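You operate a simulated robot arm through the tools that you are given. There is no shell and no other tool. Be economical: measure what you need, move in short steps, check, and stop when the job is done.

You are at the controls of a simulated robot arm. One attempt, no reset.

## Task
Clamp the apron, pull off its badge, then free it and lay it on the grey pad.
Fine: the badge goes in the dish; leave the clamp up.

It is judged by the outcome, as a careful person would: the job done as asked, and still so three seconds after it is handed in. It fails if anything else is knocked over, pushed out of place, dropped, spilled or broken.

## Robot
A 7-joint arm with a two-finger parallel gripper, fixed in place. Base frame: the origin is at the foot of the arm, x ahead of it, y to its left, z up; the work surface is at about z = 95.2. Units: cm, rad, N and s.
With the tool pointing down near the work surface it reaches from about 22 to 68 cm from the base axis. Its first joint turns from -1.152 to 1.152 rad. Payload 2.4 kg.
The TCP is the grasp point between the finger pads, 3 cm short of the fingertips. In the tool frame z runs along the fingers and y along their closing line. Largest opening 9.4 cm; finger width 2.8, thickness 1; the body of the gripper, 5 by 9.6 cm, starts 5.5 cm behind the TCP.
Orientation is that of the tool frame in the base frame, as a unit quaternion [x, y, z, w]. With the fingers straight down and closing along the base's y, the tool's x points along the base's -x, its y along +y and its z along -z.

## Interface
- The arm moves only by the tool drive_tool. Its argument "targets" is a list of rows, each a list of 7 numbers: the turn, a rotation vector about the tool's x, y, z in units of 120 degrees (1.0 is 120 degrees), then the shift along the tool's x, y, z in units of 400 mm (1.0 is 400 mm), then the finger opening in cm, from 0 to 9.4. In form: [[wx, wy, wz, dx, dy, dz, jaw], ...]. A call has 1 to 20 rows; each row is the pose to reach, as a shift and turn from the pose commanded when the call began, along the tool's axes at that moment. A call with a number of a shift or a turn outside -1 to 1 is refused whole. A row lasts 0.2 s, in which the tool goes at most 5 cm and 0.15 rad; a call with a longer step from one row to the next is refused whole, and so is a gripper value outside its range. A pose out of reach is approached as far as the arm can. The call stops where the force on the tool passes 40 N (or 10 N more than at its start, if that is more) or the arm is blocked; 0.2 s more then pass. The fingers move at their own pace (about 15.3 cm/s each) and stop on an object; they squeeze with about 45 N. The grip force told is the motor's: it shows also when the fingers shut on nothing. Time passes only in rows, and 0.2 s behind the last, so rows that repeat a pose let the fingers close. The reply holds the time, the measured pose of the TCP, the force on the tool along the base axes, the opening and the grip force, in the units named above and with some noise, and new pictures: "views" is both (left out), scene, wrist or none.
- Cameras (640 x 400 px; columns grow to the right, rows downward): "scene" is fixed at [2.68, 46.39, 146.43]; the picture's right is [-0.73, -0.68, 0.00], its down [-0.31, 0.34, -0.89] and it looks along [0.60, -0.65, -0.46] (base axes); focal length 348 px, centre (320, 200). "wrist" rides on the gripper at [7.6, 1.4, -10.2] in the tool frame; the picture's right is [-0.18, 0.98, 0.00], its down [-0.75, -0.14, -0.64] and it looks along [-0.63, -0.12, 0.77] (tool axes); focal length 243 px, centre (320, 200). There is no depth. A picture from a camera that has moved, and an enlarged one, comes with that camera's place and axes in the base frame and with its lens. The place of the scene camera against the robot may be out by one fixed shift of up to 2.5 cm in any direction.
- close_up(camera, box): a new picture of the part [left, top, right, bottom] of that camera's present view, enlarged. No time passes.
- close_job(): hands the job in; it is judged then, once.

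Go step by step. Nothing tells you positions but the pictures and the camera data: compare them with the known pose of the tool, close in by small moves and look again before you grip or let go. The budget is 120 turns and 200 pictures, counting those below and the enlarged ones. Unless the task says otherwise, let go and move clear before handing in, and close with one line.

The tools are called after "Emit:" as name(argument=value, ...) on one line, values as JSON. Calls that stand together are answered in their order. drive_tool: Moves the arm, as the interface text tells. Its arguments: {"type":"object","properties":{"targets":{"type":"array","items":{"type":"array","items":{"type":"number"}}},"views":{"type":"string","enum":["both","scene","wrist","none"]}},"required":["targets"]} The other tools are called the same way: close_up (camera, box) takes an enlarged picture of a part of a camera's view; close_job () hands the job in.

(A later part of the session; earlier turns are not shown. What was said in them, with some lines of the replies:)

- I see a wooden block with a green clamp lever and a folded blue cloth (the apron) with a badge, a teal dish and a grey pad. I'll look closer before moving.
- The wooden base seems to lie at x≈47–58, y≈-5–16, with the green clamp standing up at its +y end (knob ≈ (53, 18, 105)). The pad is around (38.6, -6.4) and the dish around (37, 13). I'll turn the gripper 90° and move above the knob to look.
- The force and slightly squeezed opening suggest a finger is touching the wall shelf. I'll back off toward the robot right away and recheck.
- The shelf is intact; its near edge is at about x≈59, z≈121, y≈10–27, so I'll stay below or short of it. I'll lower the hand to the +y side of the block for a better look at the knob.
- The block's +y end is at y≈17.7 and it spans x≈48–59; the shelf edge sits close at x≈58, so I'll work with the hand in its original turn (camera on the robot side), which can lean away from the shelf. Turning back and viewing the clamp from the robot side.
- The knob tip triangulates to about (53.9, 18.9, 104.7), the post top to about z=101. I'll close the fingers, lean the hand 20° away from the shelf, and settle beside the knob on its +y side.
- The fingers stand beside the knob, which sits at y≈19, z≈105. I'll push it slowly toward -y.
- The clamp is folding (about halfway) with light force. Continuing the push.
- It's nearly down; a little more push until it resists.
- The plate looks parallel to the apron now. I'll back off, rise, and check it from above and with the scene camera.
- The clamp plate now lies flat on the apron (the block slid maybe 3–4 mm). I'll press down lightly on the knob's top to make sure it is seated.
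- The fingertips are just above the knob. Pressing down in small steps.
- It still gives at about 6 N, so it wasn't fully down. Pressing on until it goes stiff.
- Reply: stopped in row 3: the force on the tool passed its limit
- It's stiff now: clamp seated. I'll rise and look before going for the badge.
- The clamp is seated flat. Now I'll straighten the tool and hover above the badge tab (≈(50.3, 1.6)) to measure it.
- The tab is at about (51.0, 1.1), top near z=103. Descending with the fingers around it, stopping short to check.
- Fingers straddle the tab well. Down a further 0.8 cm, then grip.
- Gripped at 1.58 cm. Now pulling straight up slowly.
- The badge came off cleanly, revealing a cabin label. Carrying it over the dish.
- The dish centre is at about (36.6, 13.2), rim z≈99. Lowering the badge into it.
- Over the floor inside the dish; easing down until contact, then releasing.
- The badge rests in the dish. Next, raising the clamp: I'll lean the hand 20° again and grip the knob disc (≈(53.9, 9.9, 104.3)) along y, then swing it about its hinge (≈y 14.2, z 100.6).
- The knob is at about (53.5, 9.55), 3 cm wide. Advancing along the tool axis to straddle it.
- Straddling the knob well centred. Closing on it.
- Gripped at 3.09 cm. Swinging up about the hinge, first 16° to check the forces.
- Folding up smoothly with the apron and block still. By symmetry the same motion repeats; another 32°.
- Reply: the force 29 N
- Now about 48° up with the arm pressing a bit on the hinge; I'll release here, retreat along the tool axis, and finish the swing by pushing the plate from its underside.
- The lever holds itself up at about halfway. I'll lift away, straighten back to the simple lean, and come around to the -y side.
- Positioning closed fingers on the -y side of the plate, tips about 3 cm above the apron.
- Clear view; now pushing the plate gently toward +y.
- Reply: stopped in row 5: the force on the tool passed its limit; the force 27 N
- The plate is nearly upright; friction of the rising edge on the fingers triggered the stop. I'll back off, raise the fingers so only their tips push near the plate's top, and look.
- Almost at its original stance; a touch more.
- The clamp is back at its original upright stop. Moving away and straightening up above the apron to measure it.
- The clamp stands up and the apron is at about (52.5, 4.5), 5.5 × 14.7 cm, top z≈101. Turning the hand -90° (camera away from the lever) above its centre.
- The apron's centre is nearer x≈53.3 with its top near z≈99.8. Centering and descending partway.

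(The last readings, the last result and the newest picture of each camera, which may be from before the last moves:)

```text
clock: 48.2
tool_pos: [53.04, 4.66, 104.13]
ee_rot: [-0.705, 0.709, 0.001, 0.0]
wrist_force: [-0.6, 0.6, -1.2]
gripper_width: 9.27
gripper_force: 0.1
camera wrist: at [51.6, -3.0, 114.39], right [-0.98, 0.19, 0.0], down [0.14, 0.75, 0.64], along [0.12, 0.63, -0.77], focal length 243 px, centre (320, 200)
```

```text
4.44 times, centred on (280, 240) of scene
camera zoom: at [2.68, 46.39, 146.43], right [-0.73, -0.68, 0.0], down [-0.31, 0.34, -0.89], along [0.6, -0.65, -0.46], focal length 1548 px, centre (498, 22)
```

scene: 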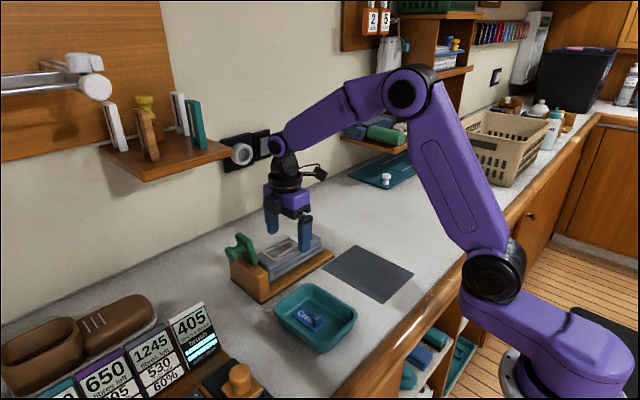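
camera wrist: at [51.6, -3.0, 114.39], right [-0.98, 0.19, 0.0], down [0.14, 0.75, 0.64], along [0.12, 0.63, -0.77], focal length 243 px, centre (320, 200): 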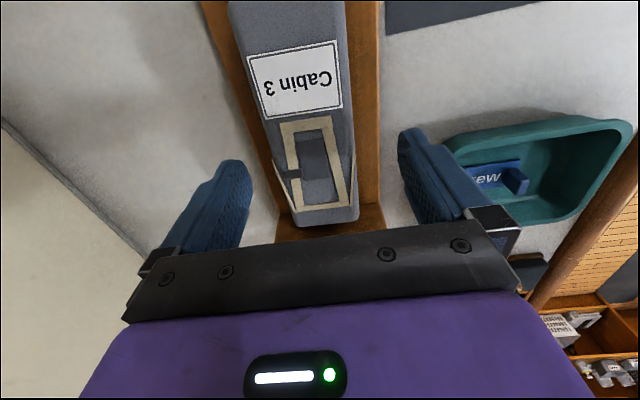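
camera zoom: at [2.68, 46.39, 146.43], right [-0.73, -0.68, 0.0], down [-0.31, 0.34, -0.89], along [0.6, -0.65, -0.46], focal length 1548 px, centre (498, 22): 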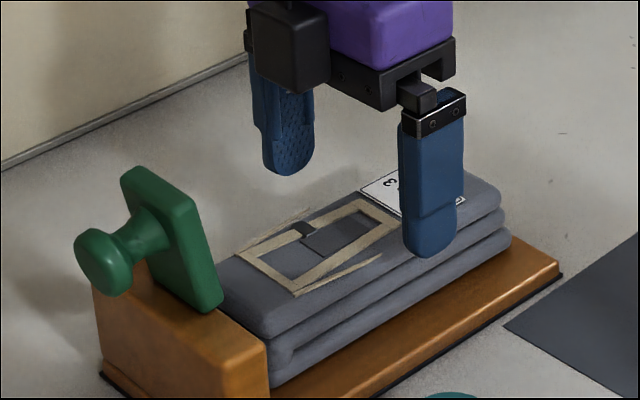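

Well lined up; fingers clear both sides. Small x and yaw correction, then down alongside the apron.

Emit:
drive_tool(targets=[[0, 0, 0.018, 0, -0.01, 0.03, 9.3], [0, 0, 0.018, 0, -0.01, 0.06, 9.3], [0, 0, 0.018, 0, -0.01, 0.08, 9.3], [0, 0, 0.018, 0, -0.01, 0.09, 9.3], [0, 0, 0.018, 0, -0.01, 0.09, 9.3]], views="none")

Emit:
close_up(camera="scene", box=[220, 195, 360, 285])

Emit:
close_up(camera="wrist", box=[180, 60, 460, 235])

```text
clock: 49.4
tool_pos: [53.59, 4.66, 100.55]
ee_rot: [-0.693, 0.721, 0.001, 0.001]
wrist_force: [-0.2, -1.4, -0.1]
gripper_width: 9.3
gripper_force: 0.1
```

```text
4.44 times, centred on (290, 240) of scene
camera zoom: at [2.68, 46.39, 146.43], right [-0.73, -0.68, 0.0], down [-0.31, 0.34, -0.89], along [0.6, -0.65, -0.46], focal length 1548 px, centre (453, 22)
```

zoom: 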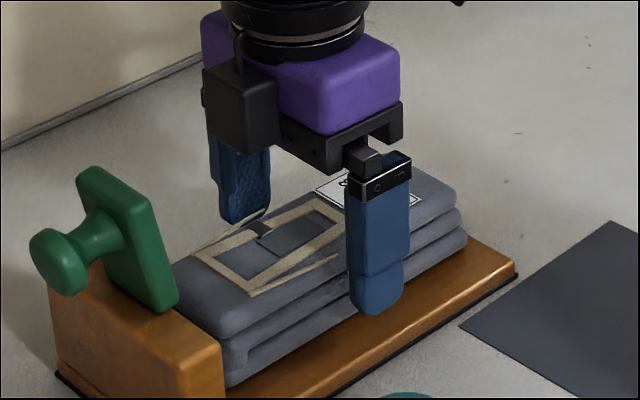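

```text
2.29 times, centred on (320, 148) of wrist
camera zoom: at [51.83, -2.94, 110.82], right [-0.97, 0.23, 0.0], down [0.17, 0.75, 0.64], along [0.14, 0.63, -0.77], focal length 555 px, centre (320, 320)
```

zoom: 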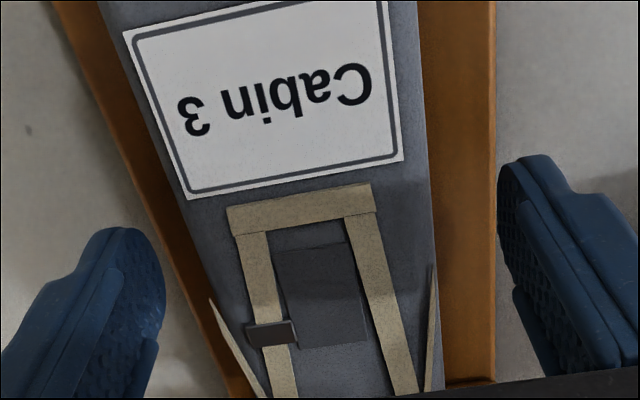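

Tips are about 97.5, above the base board. Closing on the apron's sides.

Emit:
drive_tool(targets=[[0, 0, 0, 0, 0, 0.004, 7.5], [0, 0, 0, 0, 0, 0.004, 6.3], [0, 0, 0, 0, 0, 0.004, 4.5], [0, 0, 0, 0, 0, 0.004, 4.5]], views="wrist")

Emit:
close_up(camera="scene", box=[220, 195, 360, 285])

```text
clock: 50.4
tool_pos: [53.67, 4.64, 100.38]
ee_rot: [-0.692, 0.722, 0.001, 0.0]
wrist_force: [1.6, -0.5, 1.5]
gripper_width: 5.95
gripper_force: 45.0
camera wrist: at [51.85, -2.92, 110.67], right [-0.97, 0.23, 0.0], down [0.17, 0.75, 0.64], along [0.14, 0.63, -0.77], focal length 243 px, centre (320, 200)
```

wrist: 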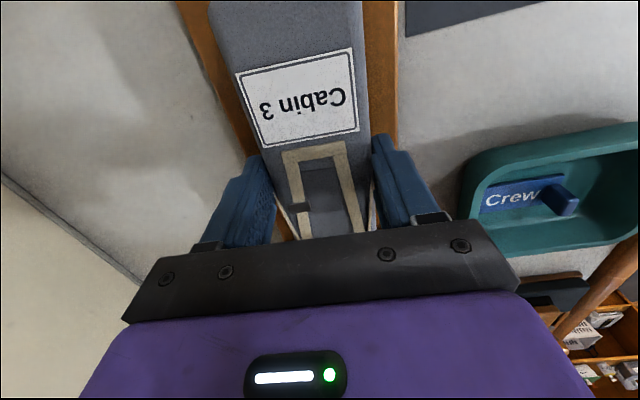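

```text
4.44 times, centred on (290, 240) of scene
camera zoom: at [2.69, 46.39, 146.43], right [-0.73, -0.68, 0.0], down [-0.31, 0.34, -0.89], along [0.6, -0.65, -0.46], focal length 1548 px, centre (453, 22)
```

zoom: 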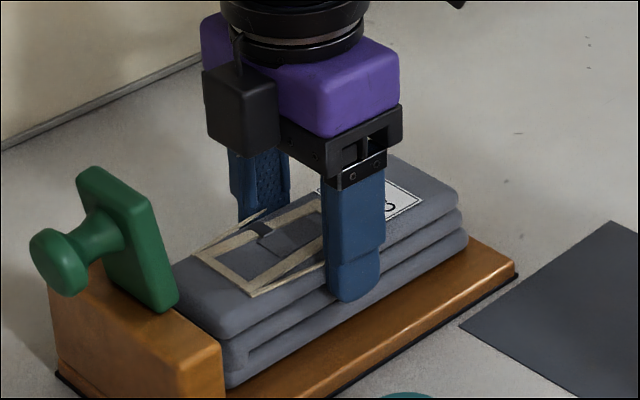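

Firm grip at 5.95 cm. Lifting slowly.

Emit:
drive_tool(targets=[[0, 0, 0, 0, 0, -0.01, 4.5], [0, 0, 0, 0, 0, -0.03, 4.5], [0, 0, 0, 0, 0, -0.06, 4.5], [0, 0, 0, 0, 0, -0.11, 4.5], [0, 0, 0, 0, 0, -0.18, 4.5], [0, 0, 0, 0, 0, -0.25, 4.5], [0, 0, 0, 0, 0, -0.25, 4.5]])

Emit:
close_up(camera="scene", box=[210, 155, 370, 305])

```text
clock: 52.0
tool_pos: [53.51, 4.67, 110.66]
ee_rot: [-0.692, 0.722, 0.002, 0.0]
wrist_force: [0.3, -0.2, -1.4]
gripper_width: 5.94
gripper_force: 45.0
camera wrist: at [51.71, -2.94, 120.79], right [-0.97, 0.23, 0.0], down [0.17, 0.75, 0.64], along [0.14, 0.63, -0.77], focal length 243 px, centre (320, 200)
```

scene: 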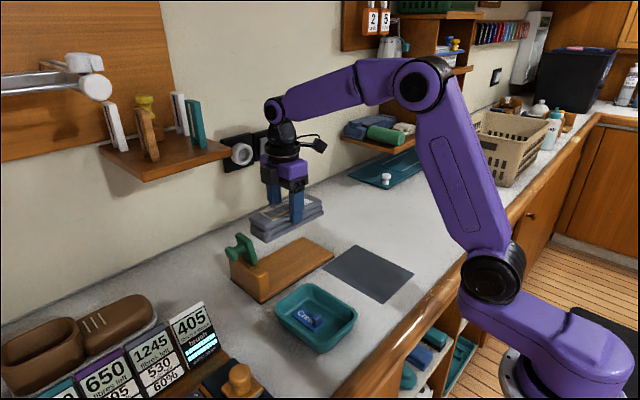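
wrist: 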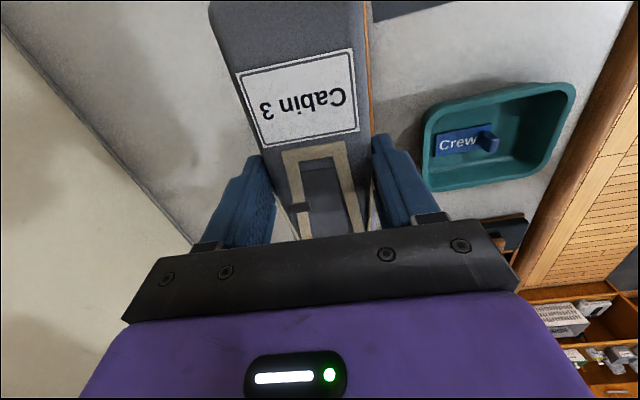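

```text
2.67 times, centred on (290, 230) of scene
camera zoom: at [2.69, 46.39, 146.43], right [-0.73, -0.68, 0.0], down [-0.31, 0.34, -0.89], along [0.6, -0.65, -0.46], focal length 929 px, centre (400, 120)
```

zoom: 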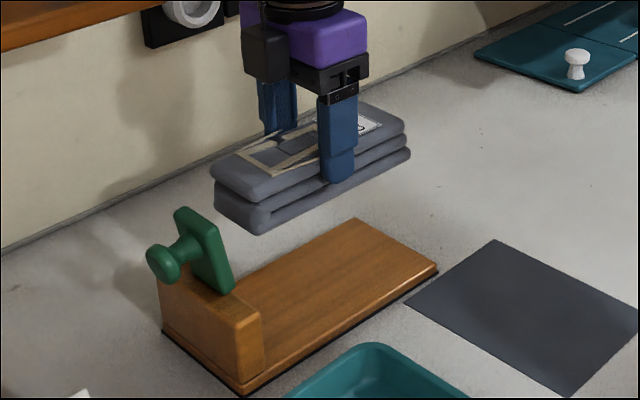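

The apron came off as one neat stack and the clamp stays up. Carrying it to the pad centre (≈(38.8, -6.1)) while turning 90° so its length fits the pad.

Emit:
drive_tool(targets=[[0, 0, 0.02, 0.024, 0.04, 0, 4.5], [0, 0, 0.08, 0.048, 0.08, 0, 4.5], [0, 0, 0.14, 0.072, 0.12, 0, 4.5], [0, 0, 0.2, 0.096, 0.15, 0, 4.5], [0, 0, 0.26, 0.12, 0.18, 0, 4.5], [0, 0, 0.32, 0.144, 0.21, 0, 4.5], [0, 0, 0.38, 0.168, 0.235, 0, 4.5], [0, 0, 0.44, 0.192, 0.26, 0, 4.5], [0, 0, 0.5, 0.216, 0.285, 0, 4.5], [0, 0, 0.56, 0.24, 0.31, 0, 4.5], [0, 0, 0.62, 0.262, 0.33, 0, 4.5], [0, 0, 0.68, 0.284, 0.35, 0, 4.5], [0, 0, 0.73, 0.284, 0.356, 0, 4.5], [0, 0, 0.73, 0.284, 0.356, 0, 4.5]])

Emit:
close_up(camera="scene", box=[300, 190, 440, 310])

```text
clock: 55.0
tool_pos: [38.87, -6.03, 110.53]
ee_rot: [0.0, 1.0, 0.0, 0.001]
wrist_force: [0.4, 0.6, -2.4]
gripper_width: 5.94
gripper_force: 44.8
camera wrist: at [31.25, -4.73, 120.73], right [0.19, 0.98, 0.0], down [0.75, -0.14, 0.64], along [0.63, -0.12, -0.77], focal length 243 px, centre (320, 200)
```

scene: 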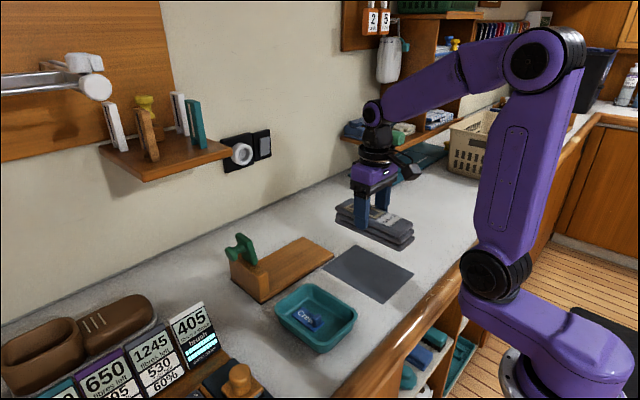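
wrist: 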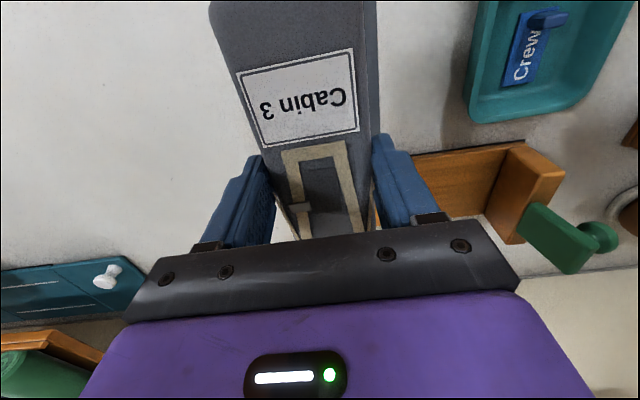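

```text
3.33 times, centred on (370, 250) of scene
camera zoom: at [2.69, 46.39, 146.43], right [-0.73, -0.68, 0.0], down [-0.31, 0.34, -0.89], along [0.6, -0.65, -0.46], focal length 1161 px, centre (153, 33)
```

zoom: 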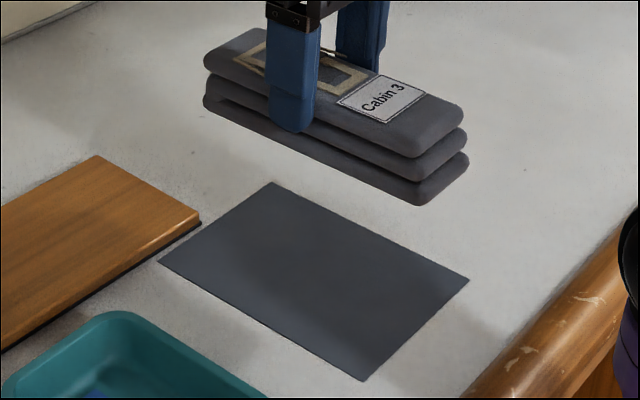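

Orientation matches the pad. Lowering partway, then checking the alignment.

Emit:
drive_tool(targets=[[0, 0, 0, 0, 0, 0.06, 4.5], [0, 0, 0, 0, 0, 0.12, 4.5], [0, 0, 0, 0, 0, 0.18, 4.5], [0, 0, 0, 0, 0, 0.22, 4.5], [0, 0, 0, 0, 0, 0.22, 4.5]])

Emit:
close_up(camera="scene", box=[300, 200, 440, 320])

```text
clock: 56.2
tool_pos: [38.93, -6.19, 101.83]
ee_rot: [0.0, 1.0, 0.001, -0.001]
wrist_force: [-0.4, 0.3, -2.0]
gripper_width: 5.92
gripper_force: 44.8
camera wrist: at [31.28, -4.78, 112.0], right [0.18, 0.98, 0.0], down [0.75, -0.14, 0.64], along [0.63, -0.12, -0.77], focal length 243 px, centre (320, 200)
```

scene: 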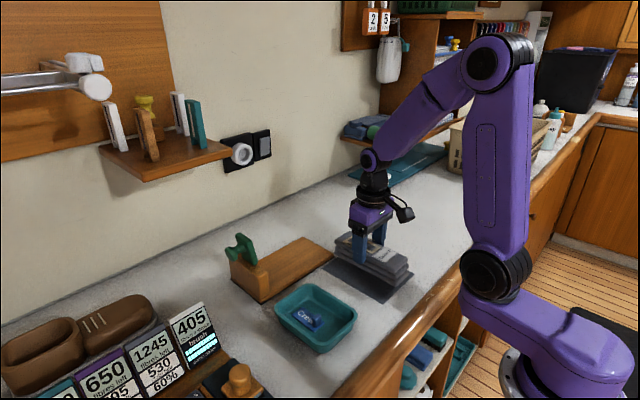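
wrist: 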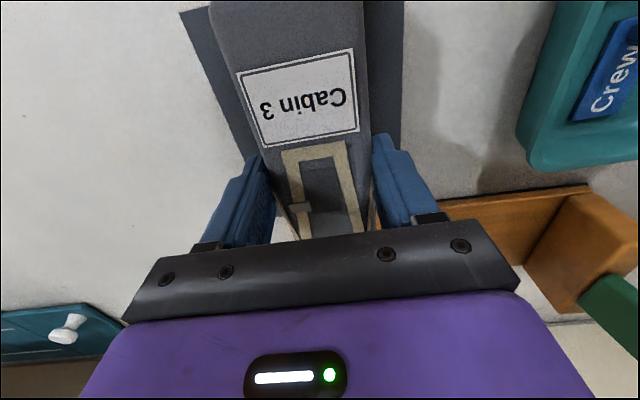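

```text
3.33 times, centred on (370, 260) of scene
camera zoom: at [2.69, 46.39, 146.43], right [-0.73, -0.68, 0.0], down [-0.31, 0.34, -0.89], along [0.6, -0.65, -0.46], focal length 1161 px, centre (153, 0)
```

zoom: 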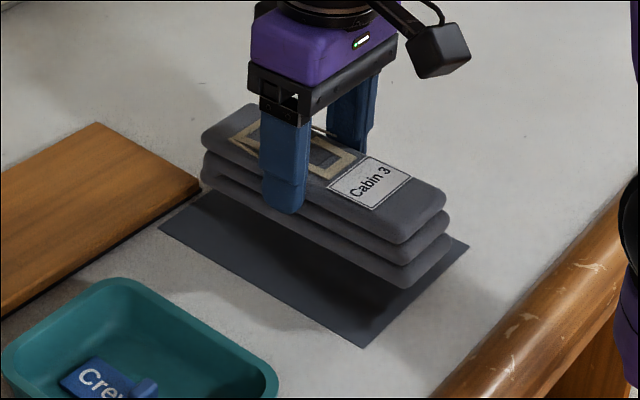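

The apron sits about 1.2 cm too far toward the robot relative to the pad. Shifting +x by 1.2 cm and lowering near the surface.

Emit:
drive_tool(targets=[[0, 0, 0, -0.015, 0, 0, 4.5], [0, 0, 0, -0.03, 0, 0.02, 4.5], [0, 0, 0, -0.03, 0, 0.04, 4.5], [0, 0, 0, -0.03, 0, 0.05, 4.5], [0, 0, 0, -0.03, 0, 0.05, 4.5]])

Emit:
close_up(camera="scene", box=[300, 200, 440, 320])

```text
clock: 57.4
tool_pos: [40.23, -6.0, 99.7]
ee_rot: [0.0, 1.0, 0.001, 0.0]
wrist_force: [0.2, 1.3, -1.3]
gripper_width: 5.93
gripper_force: 45.2
camera wrist: at [32.47, -4.69, 109.95], right [0.18, 0.98, 0.0], down [0.75, -0.14, 0.64], along [0.63, -0.12, -0.77], focal length 243 px, centre (320, 200)
```

scene: 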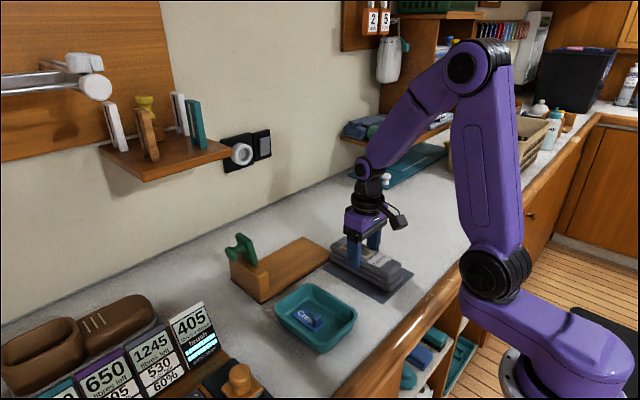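
wrist: 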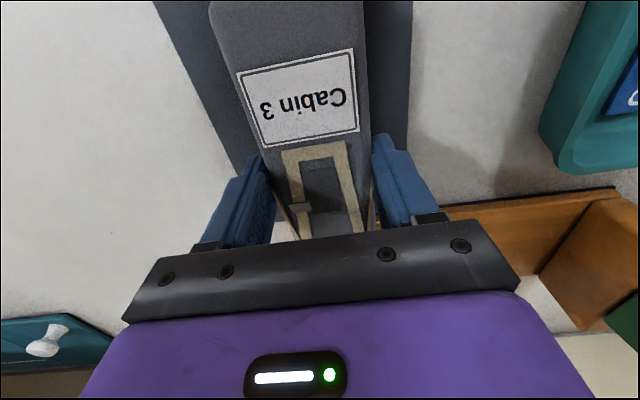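

```text
3.33 times, centred on (370, 260) of scene
camera zoom: at [2.69, 46.39, 146.43], right [-0.73, -0.68, 0.0], down [-0.31, 0.34, -0.89], along [0.6, -0.65, -0.46], focal length 1161 px, centre (153, 0)
```

zoom: 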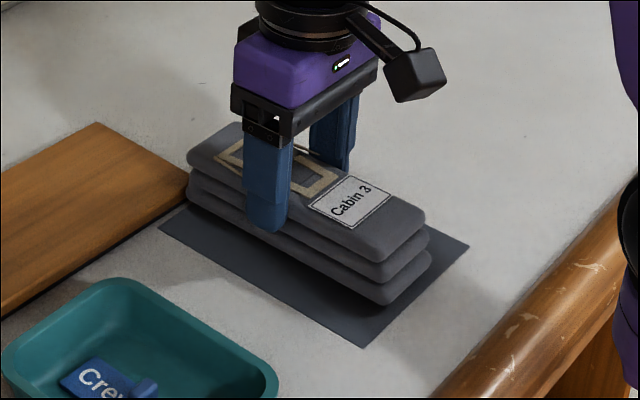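

Now it falls within the pad on all sides with room to the wooden base. Easing down until it touches.

Emit:
drive_tool(targets=[[0, 0, 0, 0, 0, 0.004, 4.5], [0, 0, 0, 0, 0, 0.008, 4.5], [0, 0, 0, 0, 0, 0.012, 4.5]], views="none")

Emit:
close_up(camera="scene", box=[300, 200, 440, 320])

```text
clock: 58.2
tool_pos: [40.2, -6.14, 99.27]
ee_rot: [0.0, 1.0, 0.001, 0.001]
wrist_force: [-4.9, 1.0, 10.5]
gripper_width: 5.92
gripper_force: 44.8
```

```text
3.33 times, centred on (370, 260) of scene
camera zoom: at [2.65, 46.4, 146.42], right [-0.73, -0.68, 0.0], down [-0.31, 0.34, -0.89], along [0.6, -0.65, -0.46], focal length 1161 px, centre (153, 0)
```

zoom: 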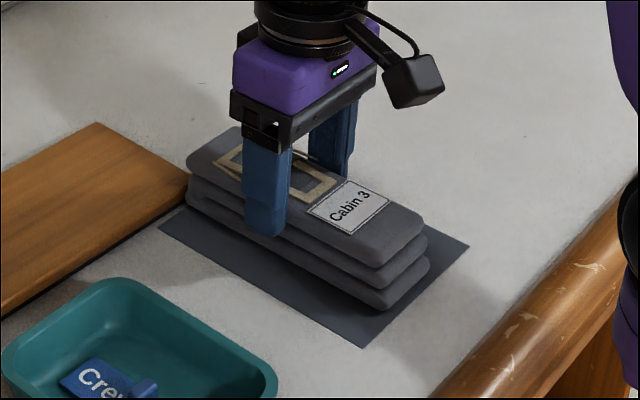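

It's resting on the pad (10 N). Releasing and lifting straight up.

Emit:
drive_tool(targets=[[0, 0, 0, 0, 0, 0, 6.5], [0, 0, 0, 0, 0, 0, 9], [0, 0, 0, 0, 0, 0, 9], [0, 0, 0, 0, 0, -0.03, 9], [0, 0, 0, 0, 0, -0.1, 9], [0, 0, 0, 0, 0, -0.2, 9], [0, 0, 0, 0, 0, -0.3, 9], [0, 0, 0, 0.05, 0, -0.4, 9], [0, 0, 0, 0.1, 0, -0.45, 9], [0, 0, 0, 0.1, 0, -0.45, 9]])

Emit:
close_up(camera="scene", box=[210, 210, 430, 350])

```text
clock: 60.4
tool_pos: [36.13, -6.04, 117.08]
ee_rot: [0.0, 1.0, 0.001, 0.0]
wrist_force: [0.0, 0.3, -0.3]
gripper_width: 9.0
gripper_force: 0.1
camera wrist: at [28.44, -4.66, 127.35], right [0.18, 0.98, 0.0], down [0.75, -0.14, 0.64], along [0.63, -0.12, -0.77], focal length 243 px, centre (320, 200)
```

scene: 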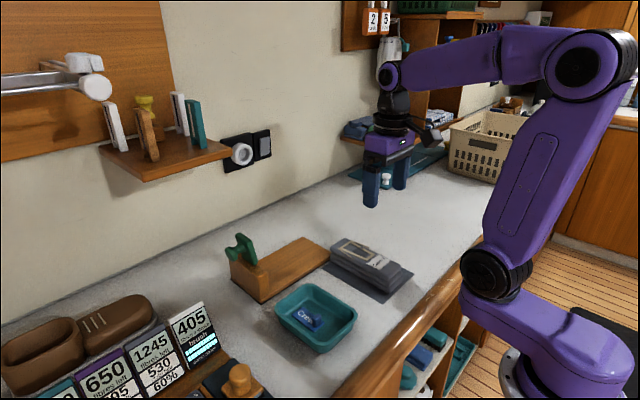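
wrist: 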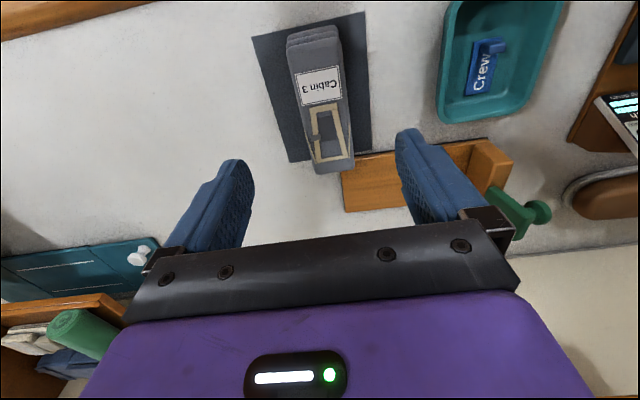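

```text
2.86 times, centred on (320, 280) of scene
camera zoom: at [2.68, 46.39, 146.43], right [-0.73, -0.68, 0.0], down [-0.31, 0.34, -0.89], along [0.6, -0.65, -0.46], focal length 995 px, centre (320, -29)
```

zoom: 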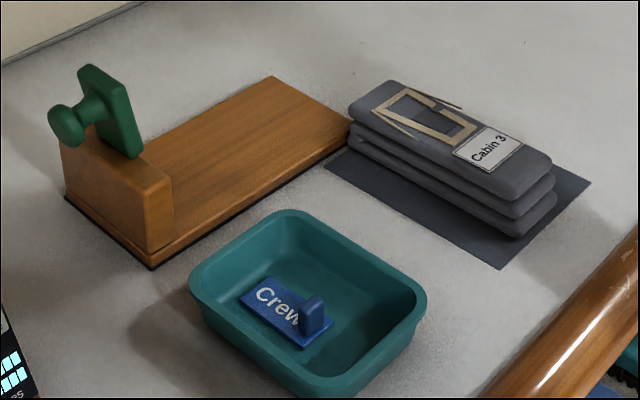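

Emit:
close_up(camera="wrist", box=[240, 0, 400, 190])

```text
2.11 times, centred on (320, 95) of wrist
camera zoom: at [28.44, -4.66, 127.35], right [0.18, 0.98, 0.0], down [0.75, -0.14, 0.64], along [0.63, -0.12, -0.77], focal length 511 px, centre (320, 421)
```

zoom: 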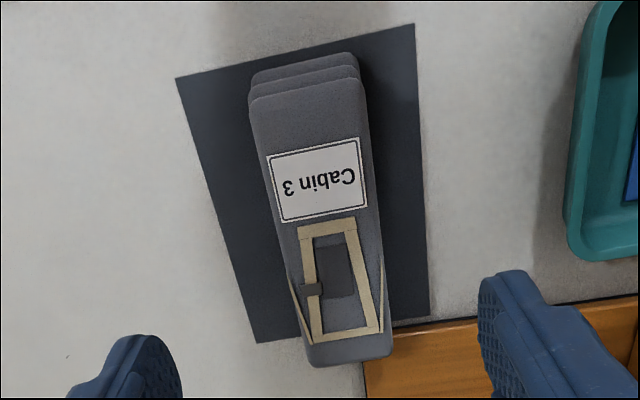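

The far end sits right at (maybe 3 mm past) the pad's far edge, with about 6 mm spare at the near end. I'll re-grip and shift it ~5 mm back to be safely within the pad.

Emit:
drive_tool(targets=[[0, 0, 0, -0.05, 0, 0.05, 9], [0, 0, 0, -0.1, 0, 0.15, 9], [0, 0, 0, -0.1, 0, 0.25, 9], [0, 0, 0, -0.1, 0, 0.35, 9], [0, 0, 0, -0.1, 0, 0.42, 9], [0, 0, 0, -0.1, 0, 0.445, 9], [0, 0, 0, -0.1, 0, 0.445, 7], [0, 0, 0, -0.1, 0, 0.445, 4.5], [0, 0, 0, -0.1, 0, 0.445, 4.5], [0, 0, 0, -0.1, 0, 0.435, 4.5], [0, 0, 0, -0.1, 0, 0.425, 4.5], [0, 0, 0, -0.094, 0, 0.425, 4.5], [0, 0, 0, -0.088, 0, 0.425, 4.5], [0, 0, 0, -0.088, 0, 0.425, 4.5]], views="none")

Emit:
close_up(camera="scene", box=[300, 200, 440, 320])

```text
clock: 63.4
tool_pos: [39.65, -6.05, 100.13]
ee_rot: [0.0, 1.0, 0.0, 0.0]
wrist_force: [-0.5, -0.9, -2.5]
gripper_width: 5.91
gripper_force: 44.9
```

```text
3.33 times, centred on (370, 260) of scene
camera zoom: at [2.69, 46.39, 146.43], right [-0.73, -0.68, 0.0], down [-0.31, 0.34, -0.89], along [0.6, -0.65, -0.46], focal length 1161 px, centre (153, 0)
```

zoom: 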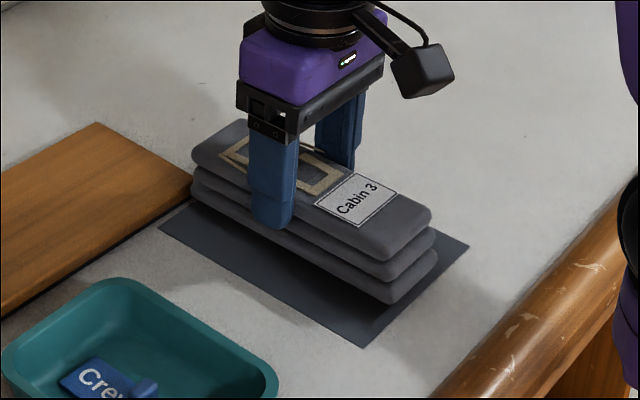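

Lifted slightly and shifted. Setting it down again.

Emit:
drive_tool(targets=[[0, 0, 0, 0, 0, 0.008, 4.5], [0, 0, 0, 0, 0, 0.016, 4.5], [0, 0, 0, 0, 0, 0.02, 4.5], [0, 0, 0, 0, 0, 0.02, 6.5], [0, 0, 0, 0, 0, 0.02, 9], [0, 0, 0, 0, 0, 0.02, 9], [0, 0, 0, 0, 0, -0.03, 9], [0, 0, 0, 0, 0, -0.12, 9], [0, 0, 0, 0, 0, -0.22, 9], [0, 0, 0, 0, 0, -0.32, 9], [0, 0, 0, 0.05, 0, -0.42, 9], [0, 0, 0, 0.09, 0, -0.43, 9], [0, 0, 0, 0.09, 0, -0.43, 9]])

Emit:
close_up(camera="wrist", box=[240, 0, 400, 190])

Emit:
close_up(camera="scene", box=[210, 210, 430, 350])

```text
clock: 66.2
tool_pos: [35.96, -6.13, 117.33]
ee_rot: [0.0, 1.0, 0.001, -0.001]
wrist_force: [0.2, 1.1, 0.6]
gripper_width: 8.98
gripper_force: 0.1
camera wrist: at [28.34, -4.67, 127.57], right [0.18, 0.98, 0.0], down [0.75, -0.14, 0.64], along [0.63, -0.12, -0.77], focal length 243 px, centre (320, 200)
```

scene: 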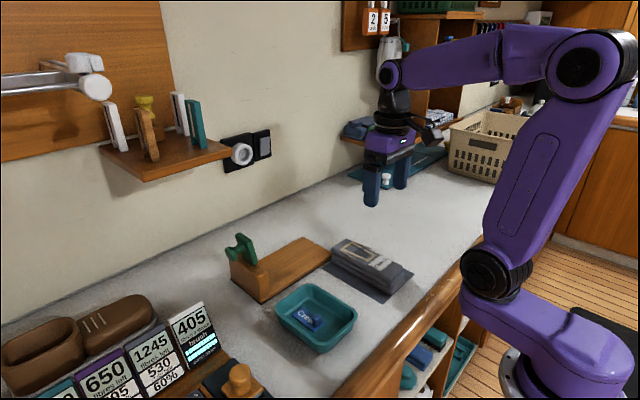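
wrist: 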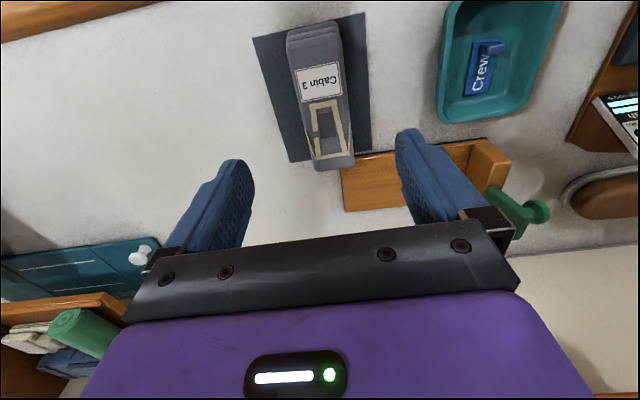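

```text
2.11 times, centred on (320, 95) of wrist
camera zoom: at [28.34, -4.67, 127.57], right [0.18, 0.98, 0.0], down [0.75, -0.14, 0.64], along [0.63, -0.12, -0.77], focal length 511 px, centre (320, 421)
```

zoom: 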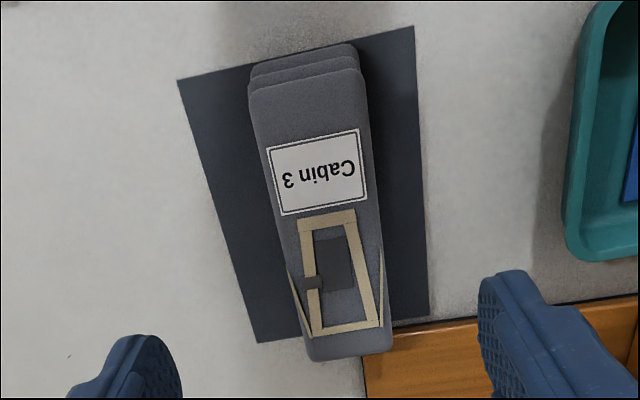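

```text
2.86 times, centred on (320, 280) of scene
camera zoom: at [2.68, 46.39, 146.43], right [-0.73, -0.68, 0.0], down [-0.31, 0.34, -0.89], along [0.6, -0.65, -0.46], focal length 995 px, centre (320, -29)
```

zoom: 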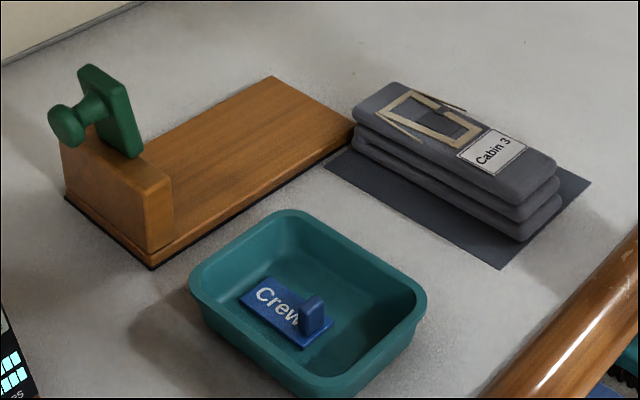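

The apron lies on the grey pad, the badge is in the dish, the clamp stands up, and the hand is clear. Handing in.

Emit:
close_job()

```text
The job is handed in.
```

The apron was clamped, its badge was pulled off and put in the dish, the clamp was left up, and the apron is on the grey pad. It fits tightly: about 2 mm of pad to spare at the near end, and level with the pad's edge at the far end. Closing the clamp slid its wooden base about 4 mm, and a finger briefly touched the wall shelf early on without moving anything.
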